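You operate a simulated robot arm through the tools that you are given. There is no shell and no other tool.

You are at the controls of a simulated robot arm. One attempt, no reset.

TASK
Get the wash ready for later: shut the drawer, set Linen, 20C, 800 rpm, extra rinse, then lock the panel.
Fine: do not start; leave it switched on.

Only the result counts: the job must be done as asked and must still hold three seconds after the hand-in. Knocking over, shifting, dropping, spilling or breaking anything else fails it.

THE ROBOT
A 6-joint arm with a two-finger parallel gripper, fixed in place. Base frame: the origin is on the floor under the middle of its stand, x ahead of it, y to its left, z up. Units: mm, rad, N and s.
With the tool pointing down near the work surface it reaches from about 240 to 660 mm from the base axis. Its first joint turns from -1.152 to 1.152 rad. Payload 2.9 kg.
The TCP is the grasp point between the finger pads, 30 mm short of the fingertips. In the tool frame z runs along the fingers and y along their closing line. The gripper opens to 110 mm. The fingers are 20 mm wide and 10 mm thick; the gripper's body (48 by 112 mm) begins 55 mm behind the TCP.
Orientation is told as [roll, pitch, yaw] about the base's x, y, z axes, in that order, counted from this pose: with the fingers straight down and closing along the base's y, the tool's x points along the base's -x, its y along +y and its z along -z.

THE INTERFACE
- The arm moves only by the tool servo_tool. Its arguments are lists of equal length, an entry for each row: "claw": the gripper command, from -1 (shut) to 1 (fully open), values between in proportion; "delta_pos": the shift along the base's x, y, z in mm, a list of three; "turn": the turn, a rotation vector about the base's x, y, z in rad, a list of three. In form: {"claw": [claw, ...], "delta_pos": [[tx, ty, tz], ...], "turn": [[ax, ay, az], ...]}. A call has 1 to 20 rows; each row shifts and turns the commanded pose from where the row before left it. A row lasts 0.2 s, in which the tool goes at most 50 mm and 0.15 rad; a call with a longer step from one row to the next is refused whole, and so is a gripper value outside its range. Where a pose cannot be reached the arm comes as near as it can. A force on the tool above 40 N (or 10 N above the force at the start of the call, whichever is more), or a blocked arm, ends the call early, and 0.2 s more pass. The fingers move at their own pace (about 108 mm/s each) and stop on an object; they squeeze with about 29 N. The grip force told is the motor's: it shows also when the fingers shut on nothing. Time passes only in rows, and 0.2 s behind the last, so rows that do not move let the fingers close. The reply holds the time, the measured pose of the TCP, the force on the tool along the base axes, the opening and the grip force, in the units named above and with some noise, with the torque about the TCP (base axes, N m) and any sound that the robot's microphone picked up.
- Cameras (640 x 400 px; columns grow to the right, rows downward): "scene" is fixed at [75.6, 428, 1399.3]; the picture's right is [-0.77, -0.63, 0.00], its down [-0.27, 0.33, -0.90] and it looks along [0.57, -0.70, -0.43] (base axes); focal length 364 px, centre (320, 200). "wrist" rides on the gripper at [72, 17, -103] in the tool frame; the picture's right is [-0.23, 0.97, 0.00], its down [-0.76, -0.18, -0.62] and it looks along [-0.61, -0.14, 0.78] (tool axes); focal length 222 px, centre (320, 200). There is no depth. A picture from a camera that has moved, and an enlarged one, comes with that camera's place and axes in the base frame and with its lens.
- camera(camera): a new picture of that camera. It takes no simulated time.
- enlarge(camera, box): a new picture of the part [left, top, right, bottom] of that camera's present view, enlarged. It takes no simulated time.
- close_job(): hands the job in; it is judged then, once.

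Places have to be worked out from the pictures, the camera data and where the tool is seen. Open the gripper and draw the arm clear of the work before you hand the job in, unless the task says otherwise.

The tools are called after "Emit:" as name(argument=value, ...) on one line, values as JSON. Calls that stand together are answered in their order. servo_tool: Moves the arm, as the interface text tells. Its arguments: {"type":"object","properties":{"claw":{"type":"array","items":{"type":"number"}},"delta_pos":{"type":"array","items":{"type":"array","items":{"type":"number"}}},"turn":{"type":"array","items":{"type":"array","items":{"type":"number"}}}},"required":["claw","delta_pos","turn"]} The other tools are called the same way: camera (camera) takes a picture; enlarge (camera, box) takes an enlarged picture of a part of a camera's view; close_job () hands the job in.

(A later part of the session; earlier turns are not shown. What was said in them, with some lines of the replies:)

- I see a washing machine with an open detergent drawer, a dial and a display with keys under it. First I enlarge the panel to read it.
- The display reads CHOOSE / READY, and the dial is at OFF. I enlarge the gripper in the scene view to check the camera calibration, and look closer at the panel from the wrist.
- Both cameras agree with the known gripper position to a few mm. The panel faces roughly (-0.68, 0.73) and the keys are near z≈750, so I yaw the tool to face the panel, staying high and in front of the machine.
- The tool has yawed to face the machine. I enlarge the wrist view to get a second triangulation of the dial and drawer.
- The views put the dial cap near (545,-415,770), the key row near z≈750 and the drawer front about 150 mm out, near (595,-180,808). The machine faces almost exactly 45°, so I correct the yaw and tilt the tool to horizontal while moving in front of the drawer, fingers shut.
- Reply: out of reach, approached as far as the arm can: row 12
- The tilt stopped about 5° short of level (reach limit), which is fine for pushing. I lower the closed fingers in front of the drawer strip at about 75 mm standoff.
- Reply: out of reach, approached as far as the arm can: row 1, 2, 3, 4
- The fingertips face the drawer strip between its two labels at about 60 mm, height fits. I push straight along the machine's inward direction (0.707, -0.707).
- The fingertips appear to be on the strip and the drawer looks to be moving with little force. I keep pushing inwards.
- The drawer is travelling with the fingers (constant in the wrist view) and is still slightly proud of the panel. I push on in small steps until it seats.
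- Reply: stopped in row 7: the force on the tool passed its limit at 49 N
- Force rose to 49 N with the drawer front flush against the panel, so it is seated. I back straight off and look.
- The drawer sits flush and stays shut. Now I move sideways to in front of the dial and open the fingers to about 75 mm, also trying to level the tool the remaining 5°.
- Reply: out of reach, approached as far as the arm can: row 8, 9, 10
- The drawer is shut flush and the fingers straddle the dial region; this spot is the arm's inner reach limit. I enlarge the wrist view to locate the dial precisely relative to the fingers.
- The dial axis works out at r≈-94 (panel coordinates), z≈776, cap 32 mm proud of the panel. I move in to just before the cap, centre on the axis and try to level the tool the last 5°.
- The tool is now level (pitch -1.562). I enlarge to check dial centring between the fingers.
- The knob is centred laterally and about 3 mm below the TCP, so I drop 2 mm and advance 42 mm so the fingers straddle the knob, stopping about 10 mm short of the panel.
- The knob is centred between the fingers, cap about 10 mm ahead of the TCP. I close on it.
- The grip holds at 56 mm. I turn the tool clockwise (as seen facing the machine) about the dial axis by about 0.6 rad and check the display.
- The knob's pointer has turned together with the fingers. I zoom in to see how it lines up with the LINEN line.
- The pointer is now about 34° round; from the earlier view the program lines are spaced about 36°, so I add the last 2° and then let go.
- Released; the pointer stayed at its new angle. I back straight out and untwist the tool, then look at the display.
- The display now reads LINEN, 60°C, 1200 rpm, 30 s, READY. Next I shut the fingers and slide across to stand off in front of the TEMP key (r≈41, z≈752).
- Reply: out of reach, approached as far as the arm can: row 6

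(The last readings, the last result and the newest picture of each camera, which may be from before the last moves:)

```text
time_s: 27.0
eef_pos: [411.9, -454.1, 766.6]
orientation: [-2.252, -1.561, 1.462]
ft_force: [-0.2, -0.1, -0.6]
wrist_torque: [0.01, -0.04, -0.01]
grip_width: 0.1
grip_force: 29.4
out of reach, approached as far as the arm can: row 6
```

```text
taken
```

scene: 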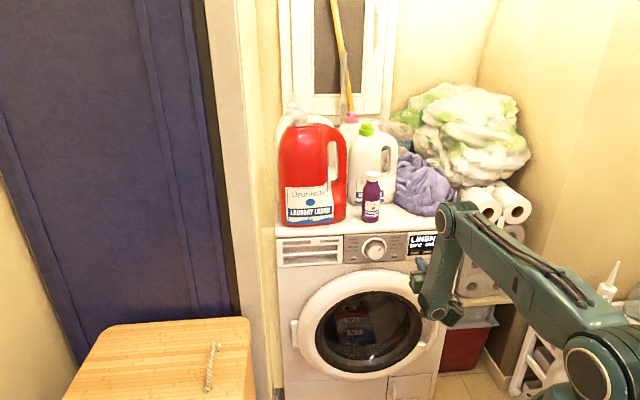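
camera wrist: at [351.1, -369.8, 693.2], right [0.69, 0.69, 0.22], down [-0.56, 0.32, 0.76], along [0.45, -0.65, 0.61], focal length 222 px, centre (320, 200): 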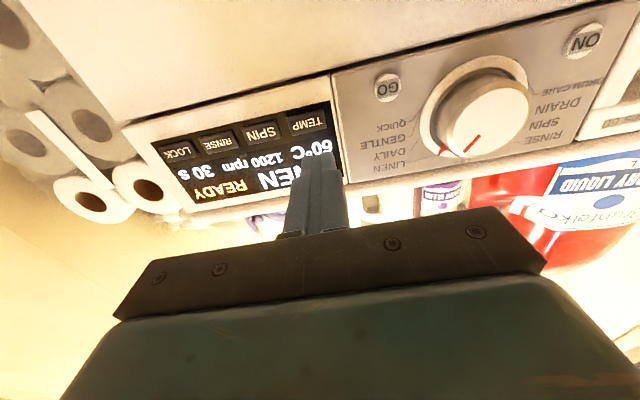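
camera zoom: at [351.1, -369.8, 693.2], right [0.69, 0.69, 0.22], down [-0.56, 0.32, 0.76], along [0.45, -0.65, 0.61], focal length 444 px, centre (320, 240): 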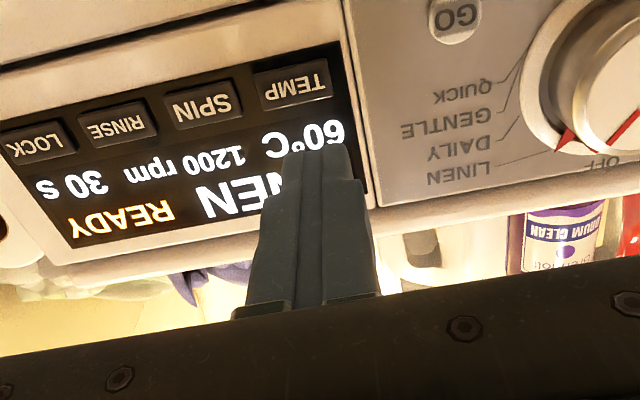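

The tool stopped at a reach limit slightly short of the key. Measured from here TEMP is at r≈40, z≈754; I move inward and over to be about 11 mm off it.

Emit:
servo_tool(claw=[-1, -1, -1, -1, -1, -1], delta_pos=[[6, -7, -2], [5, -8, -2.5], [4, -8, -2.5], [4, -8, -2.8], [3.8, -7, -2.8], [0, 0, 0]], turn=[[0, 0, 0], [0, 0, 0], [0, 0, 0], [0, 0, 0], [0, 0, 0], [0, 0, 0]])

Emit:
enlarge(camera="wrist", box=[160, 60, 480, 260])

Emit:
enlarge(camera="scene", box=[380, 215, 480, 275])

```text
time_s: 28.4
eef_pos: [413.5, -454.0, 765.5]
orientation: [-2.207, -1.559, 1.419]
ft_force: [0.1, -0.1, -0.2]
wrist_torque: [-0.01, 0.04, 0.0]
grip_width: 0.0
grip_force: 29.3
out of reach, approached as far as the arm can: row 1, 2, 3, 4, 5
```

```text
2.00 times, centred on (320, 160) of wrist
camera zoom: at [351.2, -369.7, 693.0], right [0.69, 0.69, 0.22], down [-0.56, 0.32, 0.76], along [0.45, -0.65, 0.61], focal length 444 px, centre (320, 280)
```

zoom: 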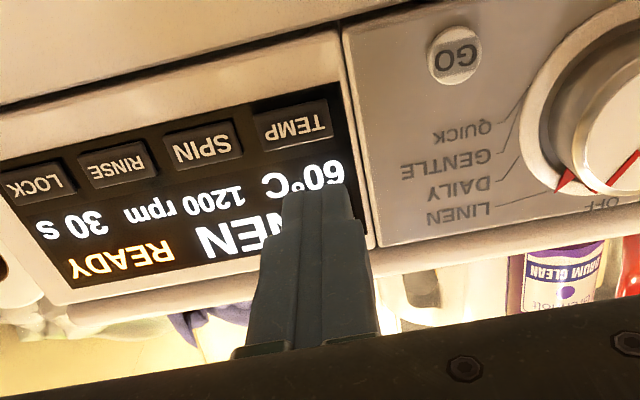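

```text
6.40 times, centred on (430, 245) of scene
camera zoom: at [75.6, 428.0, 1399.3], right [-0.77, -0.63, 0.0], down [-0.27, 0.33, -0.9], along [0.57, -0.7, -0.43], focal length 2332 px, centre (-384, -88)
```

zoom: 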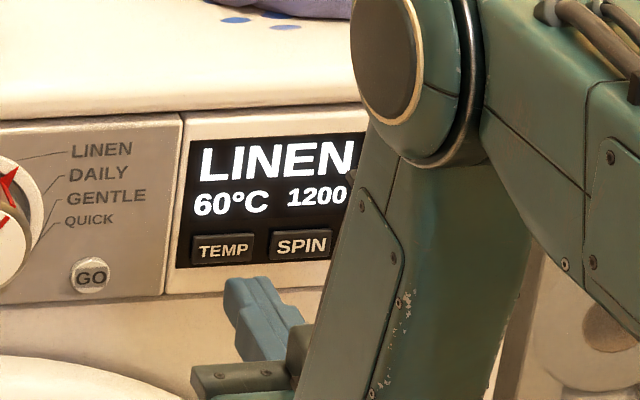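

The arm did not move further: something in its posture is at a limit here. I look at the whole arm to understand which joint it is.

Emit:
enlarge(camera="scene", box=[400, 180, 640, 400])

```text
1.82 times, centred on (520, 290) of scene
camera zoom: at [75.6, 428.0, 1399.3], right [-0.77, -0.63, 0.0], down [-0.27, 0.33, -0.9], along [0.57, -0.7, -0.43], focal length 662 px, centre (-44, 36)
```

zoom: 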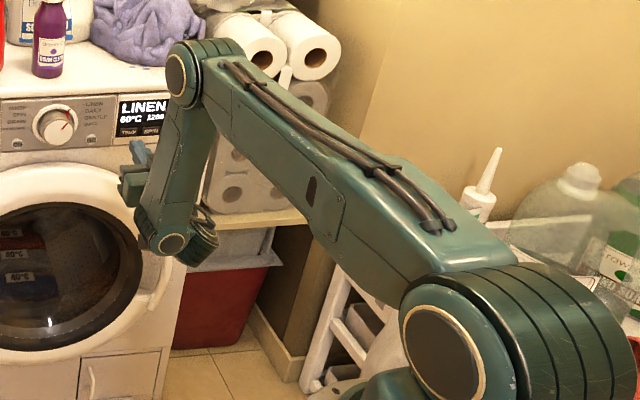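

It's a UR-style arm with a side-offset wrist, so joint 1 may be near its limit. I probe with a pure inward step to see which directions are still free.

Emit:
servo_tool(claw=[-1, -1], delta_pos=[[7, -7, 0], [0, 0, 0]], turn=[[0, 0, 0], [0, 0, 0]])

Emit:
servo_tool(claw=[-1, -1], delta_pos=[[7, 0, 0], [0, 0, 0]], turn=[[0, 0, 0], [0, 0, 0]])

Emit:
servo_tool(claw=[-1, -1], delta_pos=[[0, 0, 0], [0, 0, 0]], turn=[[0, 0, -0.08], [0, 0, 0]])

```text
time_s: 29.0
eef_pos: [412.9, -454.6, 765.5]
orientation: [-2.205, -1.561, 1.419]
ft_force: [1.0, -0.2, -0.3]
wrist_torque: [-0.03, -0.02, 0.03]
grip_width: 0.0
grip_force: 28.9
out of reach, approached as far as the arm can: row 1
```

```text
time_s: 29.6
eef_pos: [418.7, -452.6, 766.5]
orientation: [-2.112, -1.563, 1.325]
ft_force: [-0.4, 0.0, 0.2]
wrist_torque: [-0.02, 0.0, 0.0]
grip_width: 0.1
grip_force: 29.2
```

```text
time_s: 30.2
eef_pos: [419.6, -453.7, 765.6]
orientation: [-1.988, -1.563, 1.122]
ft_force: [-0.3, -0.6, 0.4]
wrist_torque: [0.0, 0.0, 0.02]
grip_width: 0.1
grip_force: 29.2
```

Moving +x and yawing clockwise both worked, while -y was blocked. I probe -y now with the new yaw.

Emit:
servo_tool(claw=[-1, -1], delta_pos=[[0, -8, 0], [0, 0, 0]], turn=[[0, 0, 0], [0, 0, 0]])

Emit:
servo_tool(claw=[-1, -1], delta_pos=[[0, 0, 0], [0, 0, 0]], turn=[[0, 0, -0.12], [0, 0, 0]])

Emit:
servo_tool(claw=[-1, -1], delta_pos=[[0, -8, 0], [0, 0, 0]], turn=[[0, 0, 0], [0, 0, 0]])

```text
time_s: 30.8
eef_pos: [419.1, -461.9, 765.4]
orientation: [-1.967, -1.563, 1.1]
ft_force: [0.2, 0.3, -0.7]
wrist_torque: [-0.02, -0.03, 0.01]
grip_width: 0.4
grip_force: 29.3
```

```text
time_s: 31.4
eef_pos: [418.5, -461.4, 766.4]
orientation: [-1.954, -1.564, 0.968]
ft_force: [0.1, 0.6, 0.3]
wrist_torque: [0.0, 0.01, -0.01]
grip_width: 0.3
grip_force: 28.7
```

```text
time_s: 32.0
eef_pos: [419.7, -469.3, 765.6]
orientation: [-1.942, -1.563, 0.955]
ft_force: [0.3, 0.3, -0.2]
wrist_torque: [-0.03, 0.0, -0.03]
grip_width: 0.3
grip_force: 28.9
```

Clockwise yaw frees the reach, so I'll use a tool yaw of about -60° (15° oblique to the panel) for all the keys; the leading vertical edge of the closed fingertips will do the pressing. I yaw a little more and move to about 20 mm in front of TEMP.

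Emit:
servo_tool(claw=[-1, -1, -1], delta_pos=[[3, -8.5, -5.8], [3, -8.5, -5.8], [0, 0, 0]], turn=[[0, 0, -0.06], [0, 0, 0], [0, 0, 0]])

Emit:
camera(camera="wrist")

Emit:
enlarge(camera="wrist", box=[200, 60, 440, 210])

Emit:
enlarge(camera="scene", box=[380, 215, 480, 275])

```text
time_s: 32.8
eef_pos: [425.3, -487.0, 753.4]
orientation: [-1.896, -1.562, 0.849]
ft_force: [-0.8, -0.5, -0.9]
wrist_torque: [0.0, -0.01, 0.0]
grip_width: 0.3
grip_force: 28.5
```

```text
taken
camera wrist: at [388.0, -389.9, 681.2], right [0.84, 0.49, 0.22], down [-0.46, 0.45, 0.76], along [0.27, -0.74, 0.61], focal length 222 px, centre (320, 200)
```

wrist: 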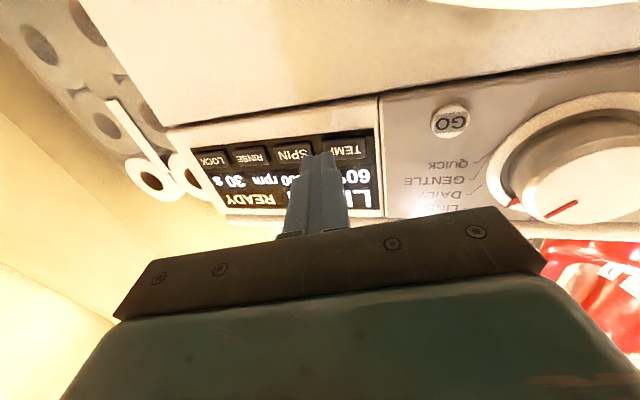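

```text
2.67 times, centred on (320, 135) of wrist
camera zoom: at [388.0, -389.9, 681.2], right [0.84, 0.49, 0.22], down [-0.46, 0.45, 0.76], along [0.27, -0.74, 0.61], focal length 592 px, centre (320, 373)
```

zoom: 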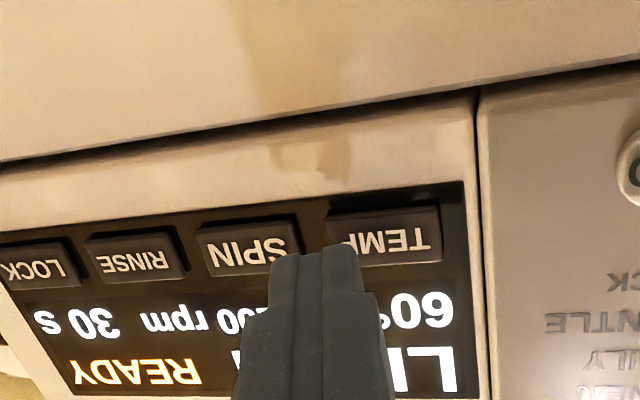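

```text
6.40 times, centred on (430, 245) of scene
camera zoom: at [75.6, 428.0, 1399.3], right [-0.77, -0.63, 0.0], down [-0.27, 0.33, -0.9], along [0.57, -0.7, -0.43], focal length 2332 px, centre (-384, -88)
```

zoom: 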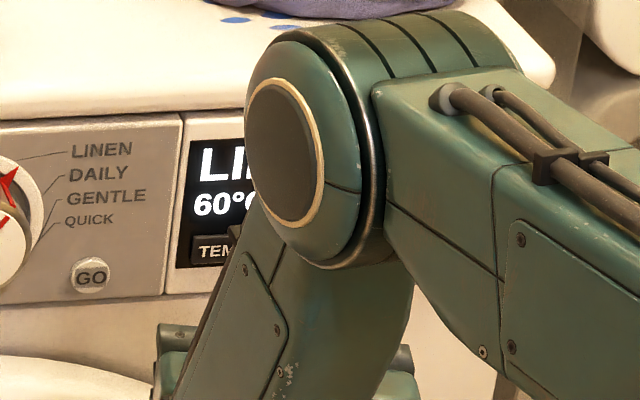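

TEMP measures at r≈39, z≈755.5 and the fingertip edge is about 19 mm in front of it. I raise 2 mm, then make one gentle in-and-out press to about 21 mm depth.

Emit:
servo_tool(claw=[-1, -1, -1, -1, -1, -1, -1, -1, -1, -1], delta_pos=[[1, 1, 2], [4, -4, 0], [4, -4, 0], [2.5, -2.5, 0], [1.5, -1.5, 0], [1.5, -1.5, 0], [1.5, -1.5, 0], [-5, 5, 0], [-5, 5, 0], [-5, 5, 0]], turn=[[0, 0, 0], [0, 0, 0], [0, 0, 0], [0, 0, 0], [0, 0, 0], [0, 0, 0], [0, 0, 0], [0, 0, 0], [0, 0, 0], [0, 0, 0]])

Emit:
enlarge(camera="wrist", box=[180, 60, 440, 210])

Emit:
enlarge(camera="scene", box=[380, 215, 480, 275])

```text
time_s: 34.4
eef_pos: [440.1, -500.4, 756.4]
orientation: [-1.781, -1.556, 0.737]
ft_force: [-17.6, 20.4, 12.0]
wrist_torque: [-0.26, -0.21, 0.12]
grip_width: 0.1
grip_force: 29.1
heard: click
stopped in row 7: the force on the tool passed its limit at 48 N (the readings are from after the stop); the commanded pose is now the measured one
```

```text
2.46 times, centred on (310, 135) of wrist
camera zoom: at [401.3, -402.7, 683.7], right [0.84, 0.49, 0.21], down [-0.46, 0.46, 0.76], along [0.28, -0.74, 0.61], focal length 547 px, centre (345, 360)
```

zoom: 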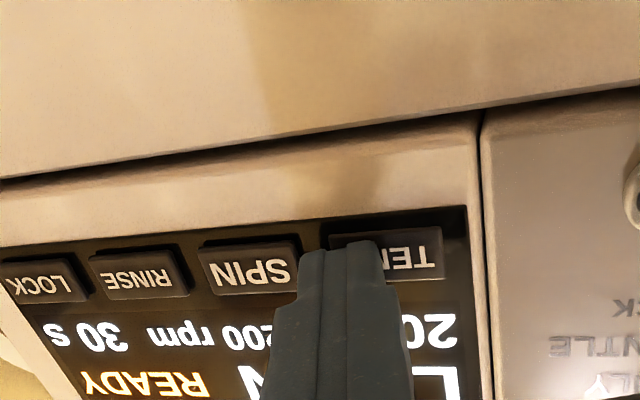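

```text
6.40 times, centred on (430, 245) of scene
camera zoom: at [75.1, 428.6, 1399.2], right [-0.77, -0.63, 0.0], down [-0.27, 0.33, -0.9], along [0.57, -0.7, -0.43], focal length 2332 px, centre (-384, -88)
```

zoom: 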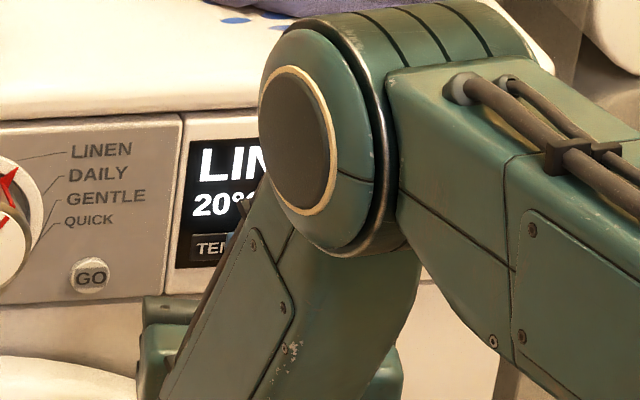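

A click was heard and the display now shows 20°C after a single press. I back off and confirm before moving on.

Emit:
servo_tool(claw=[-1, -1, -1, -1], delta_pos=[[-4, 4, -0.5], [-5, 5, 0], [-5, 5, 0], [0, 0, 0]], turn=[[0, 0, 0], [0, 0, 0], [0, 0, 0], [0, 0, 0]])

Emit:
enlarge(camera="wrist", box=[180, 60, 440, 210])

Emit:
enlarge(camera="scene", box=[380, 215, 480, 275])

```text
time_s: 35.4
eef_pos: [427.4, -486.2, 754.9]
orientation: [-1.73, -1.558, 0.687]
ft_force: [0.6, -0.1, 0.2]
wrist_torque: [0.02, 0.02, 0.03]
grip_width: 0.0
grip_force: 28.6
```

```text
2.46 times, centred on (310, 135) of wrist
camera zoom: at [388.2, -389.4, 682.3], right [0.84, 0.49, 0.22], down [-0.46, 0.46, 0.76], along [0.28, -0.74, 0.61], focal length 547 px, centre (345, 360)
```

zoom: 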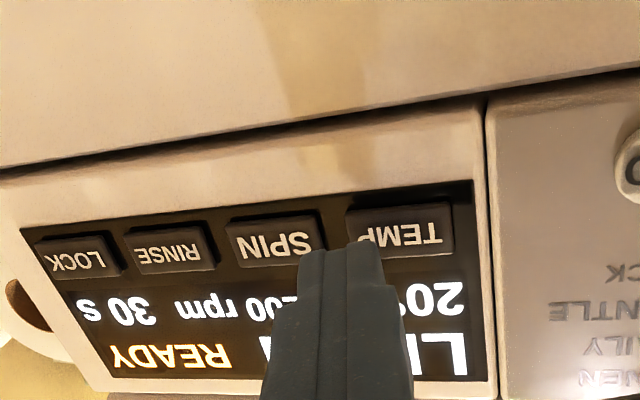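

```text
6.40 times, centred on (430, 245) of scene
camera zoom: at [75.6, 428.0, 1399.3], right [-0.77, -0.63, 0.0], down [-0.27, 0.33, -0.9], along [0.57, -0.7, -0.43], focal length 2332 px, centre (-384, -88)
```

zoom: 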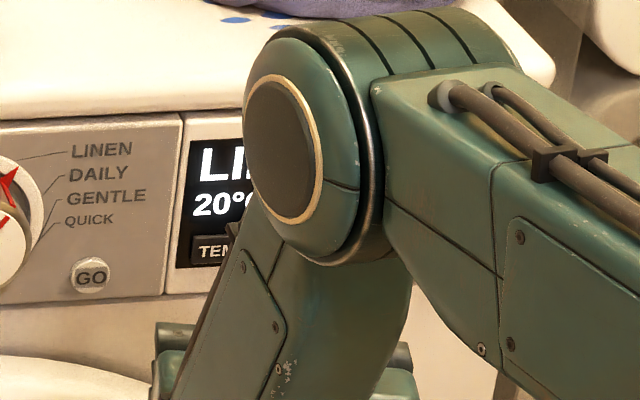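

20°C confirmed. SPIN is 39.5 mm further right at the same height; I slide there at the same standoff and press once, a bit shallower.

Emit:
servo_tool(claw=[-1, -1, -1, -1], delta_pos=[[-9.3, -9.3, 0], [-9.3, -9.3, 0], [-9.3, -9.3, 0], [0, 0, 0]], turn=[[0, 0, 0], [0, 0, 0], [0, 0, 0], [0, 0, 0]])

Emit:
enlarge(camera="wrist", box=[180, 60, 440, 210])

```text
time_s: 36.4
eef_pos: [398.3, -514.1, 753.5]
orientation: [-1.718, -1.557, 0.673]
ft_force: [-0.1, 0.5, 0.1]
wrist_torque: [0.0, -0.02, 0.04]
grip_width: 0.1
grip_force: 28.7
```

```text
2.46 times, centred on (310, 135) of wrist
camera zoom: at [360.1, -417.9, 682.3], right [0.84, 0.49, 0.21], down [-0.46, 0.46, 0.76], along [0.28, -0.74, 0.61], focal length 547 px, centre (345, 360)
```

zoom: 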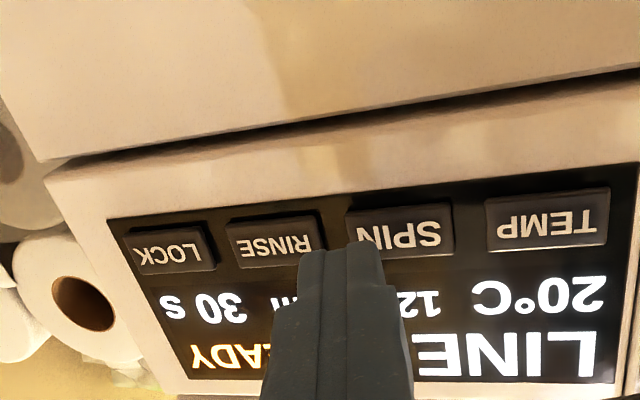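

The view relative to SPIN matches the one before the TEMP press. I press SPIN once and retract.

Emit:
servo_tool(claw=[-1, -1, -1, -1, -1, -1, -1, -1, -1], delta_pos=[[4, -4, 0.5], [4, -4, 0.5], [2.5, -2.5, 0], [1.5, -1.5, 0], [1.5, -1.5, 0], [0.7, -0.7, 0], [-4.2, 4.2, 0], [-5, 5, 0], [-5, 5, 0]], turn=[[0, 0, 0], [0, 0, 0], [0, 0, 0], [0, 0, 0], [0, 0, 0], [0, 0, 0], [0, 0, 0], [0, 0, 0], [0, 0, 0]])

Emit:
enlarge(camera="wrist", box=[180, 60, 440, 210])

```text
time_s: 38.4
eef_pos: [399.1, -513.0, 757.7]
orientation: [-1.739, -1.559, 0.693]
ft_force: [0.2, -0.2, 0.1]
wrist_torque: [0.04, 0.02, -0.01]
grip_width: 0.2
grip_force: 29.1
heard: click
```

```text
2.46 times, centred on (310, 135) of wrist
camera zoom: at [360.6, -417.1, 683.6], right [0.84, 0.49, 0.22], down [-0.46, 0.46, 0.76], along [0.28, -0.74, 0.61], focal length 547 px, centre (345, 360)
```

zoom: 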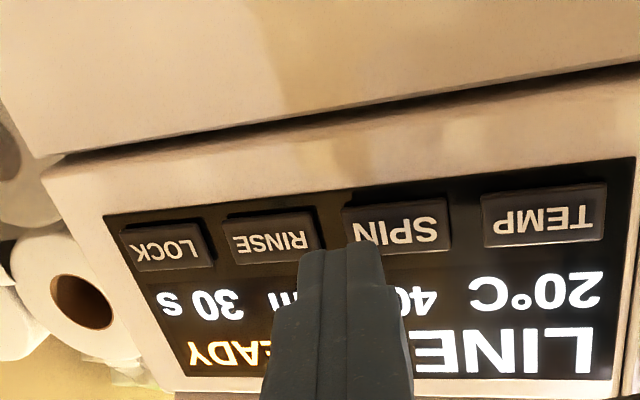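

One click: the spin value changed from 1200 to 40x (400 rpm). I press SPIN again the same way.

Emit:
servo_tool(claw=[-1, -1, -1, -1, -1, -1, -1, -1, -1], delta_pos=[[4, -4, -0.5], [4, -4, -0.5], [2.5, -2.5, 0], [1.5, -1.5, 0], [1.5, -1.5, 0], [0.7, -0.7, 0], [-4.2, 4.2, 0], [-5, 5, 0], [-5, 5, 0]], turn=[[0, 0, 0], [0, 0, 0], [0, 0, 0], [0, 0, 0], [0, 0, 0], [0, 0, 0], [0, 0, 0], [0, 0, 0], [0, 0, 0]])

Emit:
enlarge(camera="wrist", box=[180, 60, 440, 210])

```text
time_s: 40.4
eef_pos: [397.2, -513.7, 755.7]
orientation: [-1.726, -1.558, 0.682]
ft_force: [-0.3, -0.6, 0.1]
wrist_torque: [-0.02, 0.03, 0.0]
grip_width: 0.0
grip_force: 29.1
heard: click
```

```text
2.46 times, centred on (310, 135) of wrist
camera zoom: at [359.3, -417.6, 683.1], right [0.84, 0.49, 0.21], down [-0.46, 0.46, 0.76], along [0.28, -0.74, 0.61], focal length 547 px, centre (345, 360)
```

zoom: 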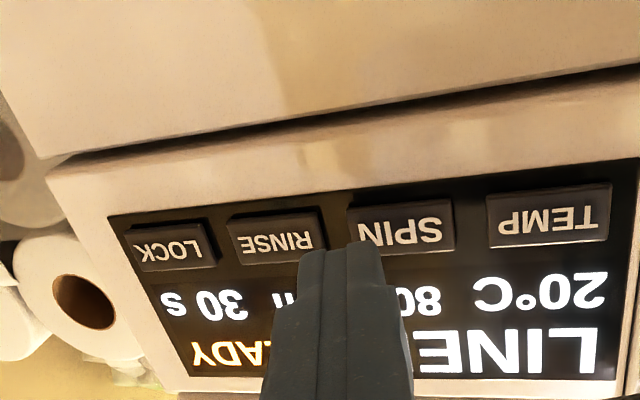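

Spin now reads 80x (800 rpm). I slide to RINSE (40 mm further right) and view the display from there before pressing.

Emit:
servo_tool(claw=[-1, -1, -1, -1], delta_pos=[[-9.5, -9.5, 0], [-9.5, -9.5, 0], [-9.5, -9.5, 0], [0, 0, 0]], turn=[[0, 0, 0], [0, 0, 0], [0, 0, 0], [0, 0, 0]])

Emit:
enlarge(camera="wrist", box=[180, 60, 440, 210])

```text
time_s: 41.4
eef_pos: [369.5, -543.7, 756.3]
orientation: [-1.751, -1.558, 0.707]
ft_force: [0.2, -0.8, -0.1]
wrist_torque: [0.03, 0.0, 0.01]
grip_width: 0.0
grip_force: 29.2
```

```text
2.46 times, centred on (310, 135) of wrist
camera zoom: at [331.6, -445.5, 684.1], right [0.84, 0.49, 0.21], down [-0.46, 0.46, 0.76], along [0.28, -0.74, 0.61], focal length 547 px, centre (345, 360)
```

zoom: 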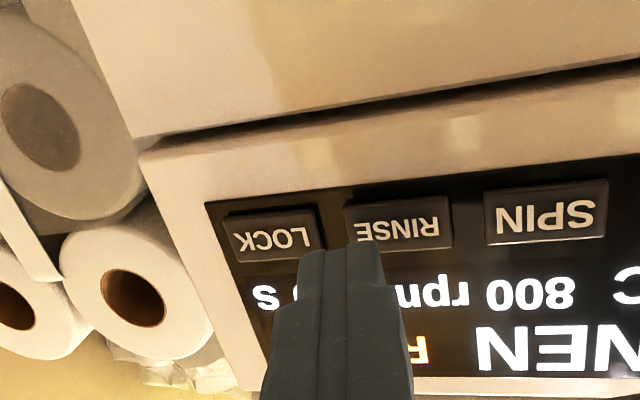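

Display confirms 800 rpm. I check the full wrist and scene views for clearance to the paper rolls before pressing RINSE.

Emit:
camera(camera="wrist")

Emit:
enlarge(camera="scene", box=[380, 180, 580, 330])

```text
taken
camera wrist: at [331.6, -445.5, 684.1], right [0.84, 0.49, 0.21], down [-0.46, 0.46, 0.76], along [0.28, -0.74, 0.61], focal length 222 px, centre (320, 200)
```

wrist: 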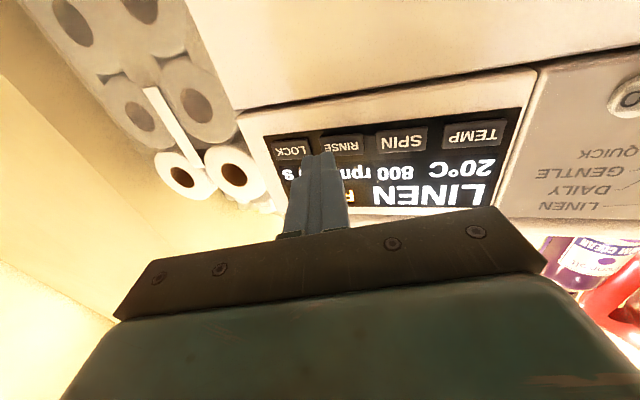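

```text
2.67 times, centred on (480, 255) of scene
camera zoom: at [75.6, 428.0, 1399.3], right [-0.77, -0.63, 0.0], down [-0.27, 0.33, -0.9], along [0.57, -0.7, -0.43], focal length 972 px, centre (-107, 53)
```

zoom: 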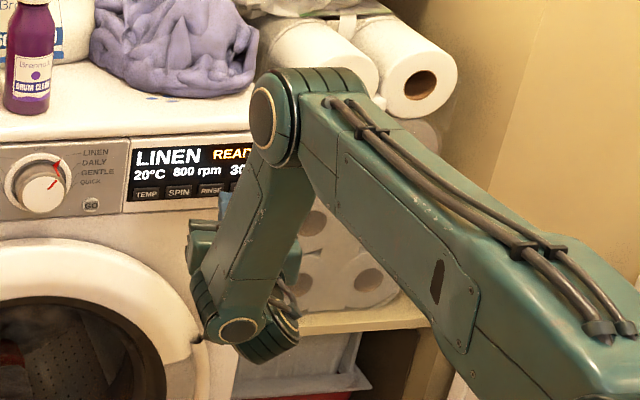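

The rolls' faces are about 90 mm behind the panel plane, so clearance is fine. I press RINSE once.

Emit:
servo_tool(claw=[-1, -1, -1, -1, -1, -1, -1, -1, -1], delta_pos=[[4, -4, 0], [4, -4, 0], [2.5, -2.5, 0], [1.5, -1.5, 0], [1.5, -1.5, 0], [0.7, -0.7, 0], [-4.2, 4.2, 0], [-5, 5, 0], [-5, 5, 0]], turn=[[0, 0, 0], [0, 0, 0], [0, 0, 0], [0, 0, 0], [0, 0, 0], [0, 0, 0], [0, 0, 0], [0, 0, 0], [0, 0, 0]])

Emit:
enlarge(camera="wrist", box=[180, 60, 540, 260])

Emit:
enlarge(camera="scene", box=[380, 215, 480, 275])

```text
time_s: 43.4
eef_pos: [370.0, -541.9, 754.5]
orientation: [-1.792, -1.561, 0.749]
ft_force: [0.2, 1.0, 0.4]
wrist_torque: [0.01, 0.05, 0.01]
grip_width: 0.2
grip_force: 29.3
heard: click
```

```text
1.78 times, centred on (360, 160) of wrist
camera zoom: at [332.4, -445.1, 682.3], right [0.84, 0.49, 0.22], down [-0.46, 0.46, 0.76], along [0.28, -0.74, 0.61], focal length 395 px, centre (249, 271)
```

zoom: 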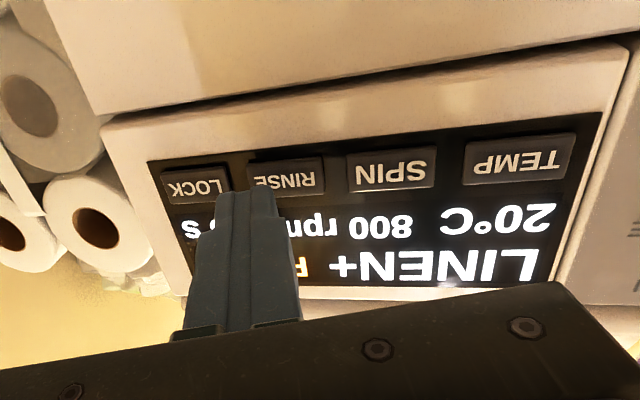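

```text
6.40 times, centred on (430, 245) of scene
camera zoom: at [75.6, 428.0, 1399.3], right [-0.77, -0.63, 0.0], down [-0.27, 0.33, -0.9], along [0.57, -0.7, -0.43], focal length 2332 px, centre (-384, -88)
```

zoom: 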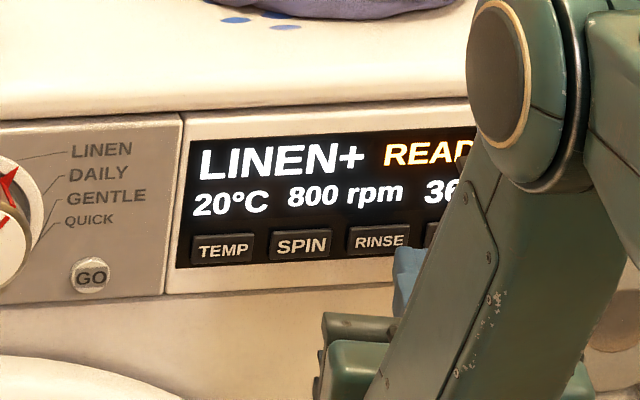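

The display reads LINEN+ 20°C 800 rpm, so the extra rinse is set. I slide on to LOCK at the same standoff.

Emit:
servo_tool(claw=[-1, -1, -1, -1], delta_pos=[[-9.6, -9.6, 0], [-9.6, -9.6, 0], [-9.6, -9.6, 0], [0, 0, 0]], turn=[[0, 0, 0], [0, 0, 0], [0, 0, 0], [0, 0, 0]])

Emit:
enlarge(camera="wrist", box=[180, 60, 440, 210])

Emit:
camera(camera="scene")

```text
time_s: 44.4
eef_pos: [340.9, -570.6, 753.8]
orientation: [-1.767, -1.559, 0.722]
ft_force: [-0.7, 0.5, 0.2]
wrist_torque: [0.0, -0.03, -0.01]
grip_width: 0.0
grip_force: 29.1
```

```text
2.46 times, centred on (310, 135) of wrist
camera zoom: at [303.2, -473.5, 682.2], right [0.84, 0.49, 0.22], down [-0.46, 0.46, 0.76], along [0.28, -0.74, 0.61], focal length 547 px, centre (345, 360)
```

zoom: 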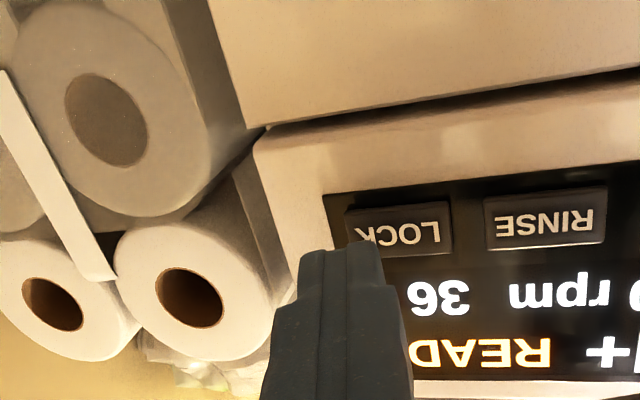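

```text
taken
```

scene: 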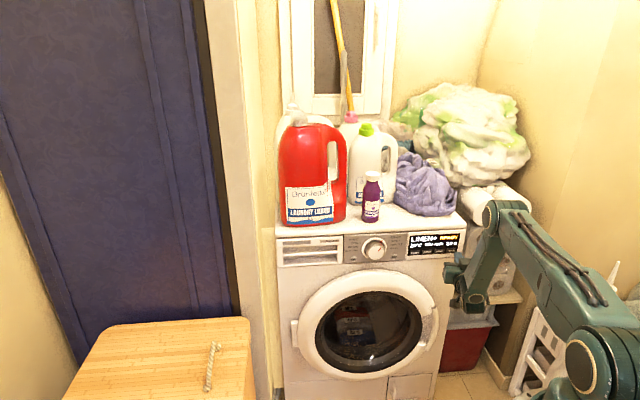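

Aligned with LOCK exactly as with the other keys, and clear of the rolls. I press it once.

Emit:
servo_tool(claw=[-1, -1, -1, -1, -1, -1, -1, -1, -1], delta_pos=[[4, -4, 0], [4, -4, 0], [2.5, -2.5, 0], [1.5, -1.5, 0], [1.5, -1.5, 0], [0.7, -0.7, 0], [-4.2, 4.2, 0], [-5, 5, 0], [-5, 5, 0]], turn=[[0, 0, 0], [0, 0, 0], [0, 0, 0], [0, 0, 0], [0, 0, 0], [0, 0, 0], [0, 0, 0], [0, 0, 0], [0, 0, 0]])

Emit:
enlarge(camera="scene", box=[380, 215, 480, 275])

Emit:
enlarge(camera="wrist", box=[180, 60, 540, 260])

```text
time_s: 46.4
eef_pos: [342.3, -571.3, 753.9]
orientation: [-1.76, -1.559, 0.717]
ft_force: [-0.2, 0.2, 0.2]
wrist_torque: [0.01, 0.02, -0.03]
grip_width: 0.2
grip_force: 29.4
heard: click
```

```text
6.40 times, centred on (430, 245) of scene
camera zoom: at [75.6, 428.0, 1399.3], right [-0.77, -0.63, 0.0], down [-0.27, 0.33, -0.9], along [0.57, -0.7, -0.43], focal length 2332 px, centre (-384, -88)
```

zoom: 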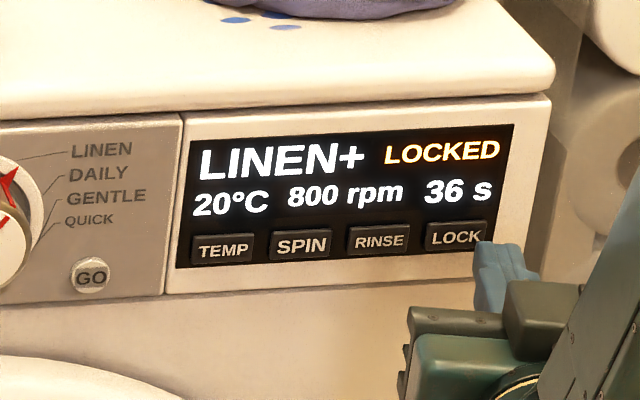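

```text
1.78 times, centred on (360, 160) of wrist
camera zoom: at [303.7, -474.1, 682.6], right [0.84, 0.49, 0.22], down [-0.46, 0.46, 0.76], along [0.28, -0.74, 0.61], focal length 395 px, centre (249, 271)
```

zoom: 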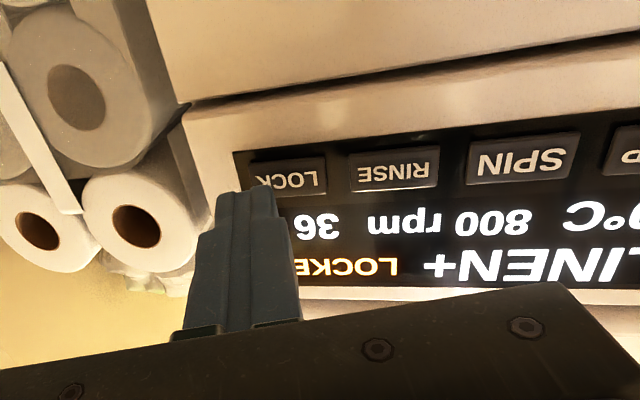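

The panel reads LINEN+ LOCKED, 20°C, 800 rpm, 36 s. Now I back the arm away from the panel, then open the gripper.

Emit:
servo_tool(claw=[-1, -1, -1, -1, -1, -1, -1, -1], delta_pos=[[-5, 8, 0], [-5, 8, 0], [-2, 12, 5], [0, 15, 10], [0, 15, 15], [0, 15, 20], [0, 10, 20], [0, 0, 0]], turn=[[0, 0, 0], [0, 0, 0], [0.06, 0.035, 0], [0.1, 0.058, 0], [0.12, 0.07, 0], [0.12, 0.07, 0], [0.12, 0.07, 0], [0, 0, 0]])

Emit:
camera(camera="wrist")

Emit:
camera(camera="scene")

```text
time_s: 48.2
eef_pos: [329.6, -488.4, 828.1]
orientation: [-0.018, -0.968, -1.02]
ft_force: [1.1, -0.1, 0.1]
wrist_torque: [0.02, 0.0, -0.02]
grip_width: 0.1
grip_force: 29.2
```

```text
taken
camera wrist: at [279.6, -371.9, 826.1], right [0.91, 0.39, 0.18], down [-0.19, -0.01, 0.98], along [0.38, -0.92, 0.06], focal length 222 px, centre (320, 200)
```

wrist: 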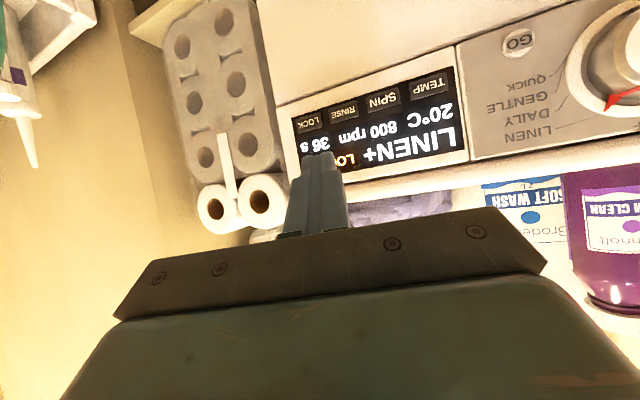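

```text
taken
```

scene: 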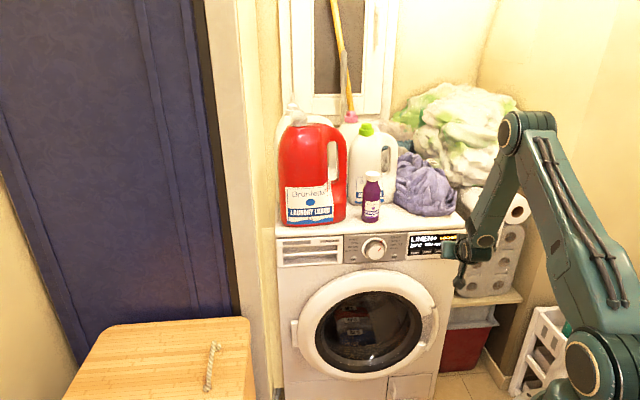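

The arm is backing off cleanly. I continue up and away to roughly the starting pose, opening the gripper.

Emit:
servo_tool(claw=[-1, -1, -1, 1, 1, 1, 1, 1, 1], delta_pos=[[-6, 18, 22], [-6, 18, 22], [-6, 18, 22], [-6, 18, 22], [-6, 18, 22], [-6, 18, 22], [-6, 18, 22], [-6, 18, 22], [0, 0, 0]], turn=[[0.115, 0.07, 0], [0.115, 0.07, 0], [0.115, 0.07, 0], [0.115, 0.07, 0], [0.115, 0.07, 0], [0.115, 0.07, 0], [0.1, 0.06, 0], [0, 0, 0], [0, 0, 0]])

Emit:
camera(camera="scene")

Emit:
enlarge(camera="scene", box=[270, 205, 480, 310])

Emit:
enlarge(camera="scene", box=[340, 225, 470, 270])

```text
time_s: 50.2
eef_pos: [282.3, -342.4, 1001.2]
orientation: [-0.017, -0.046, -1.021]
ft_force: [0.6, -0.1, -0.5]
wrist_torque: [0.0, -0.01, 0.03]
grip_width: 110.3
grip_force: 0.0
```

```text
taken
```

scene: 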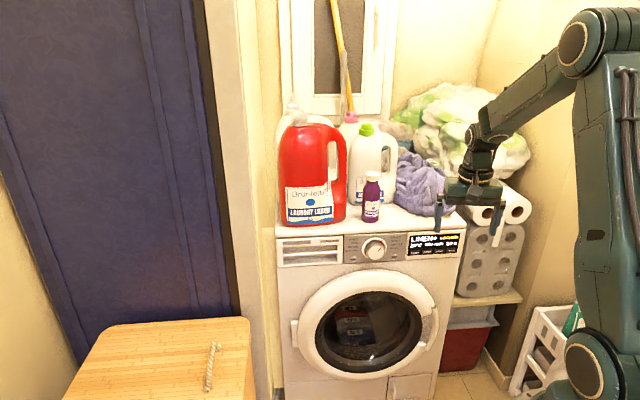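

```text
3.05 times, centred on (375, 258) of scene
camera zoom: at [75.6, 428.0, 1399.3], right [-0.77, -0.63, 0.0], down [-0.27, 0.33, -0.9], along [0.57, -0.7, -0.43], focal length 1110 px, centre (152, 25)
```

zoom: 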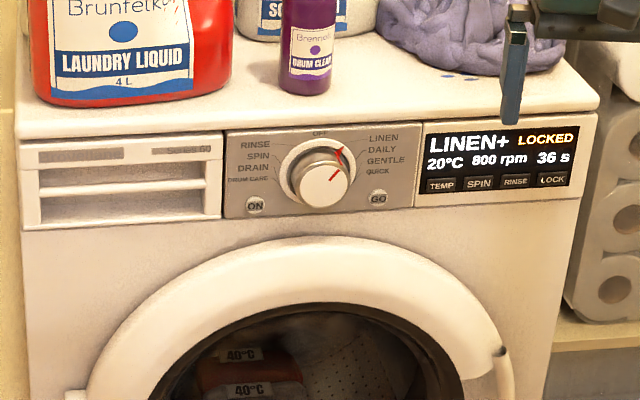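

```text
4.92 times, centred on (405, 248) of scene
camera zoom: at [75.6, 428.0, 1399.3], right [-0.77, -0.63, 0.0], down [-0.27, 0.33, -0.9], along [0.57, -0.7, -0.43], focal length 1794 px, centre (-98, -34)
```

zoom: 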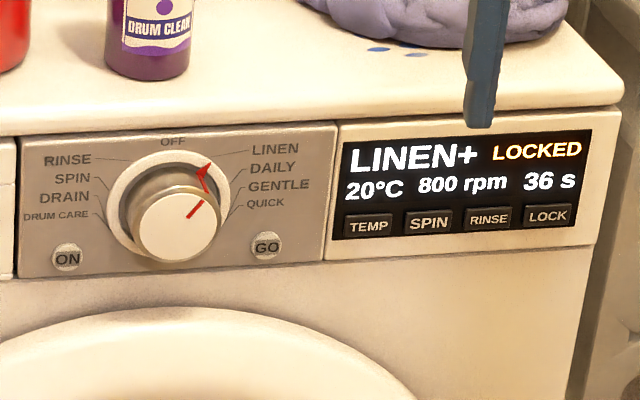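

Everything checks out: the drawer is flush, the display shows LINEN+ LOCKED, 20°C, 800 rpm, still on and not started. The arm is clear with the gripper open, so I hand in.

Emit:
close_job()

```text
The job is handed in.
```

The wash is set up and waiting. The display reads LINEN+, 20°C, 800 rpm, 36 s and LOCKED, and the + appeared when I pressed RINSE for the extra rinse.

- **Drawer:** shut, flush with the panel. I pushed until the force stopped me at 49 N, and it has not sprung back.
- **Panel:** one press of LOCK was enough to switch the display from READY to LOCKED.
- **State:** the machine is still on and has not been started; I never touched ON or GO.
- **Arm:** clear of the machine with the gripper open. Nothing else looked moved in the last pictures.

I have handed the job in.
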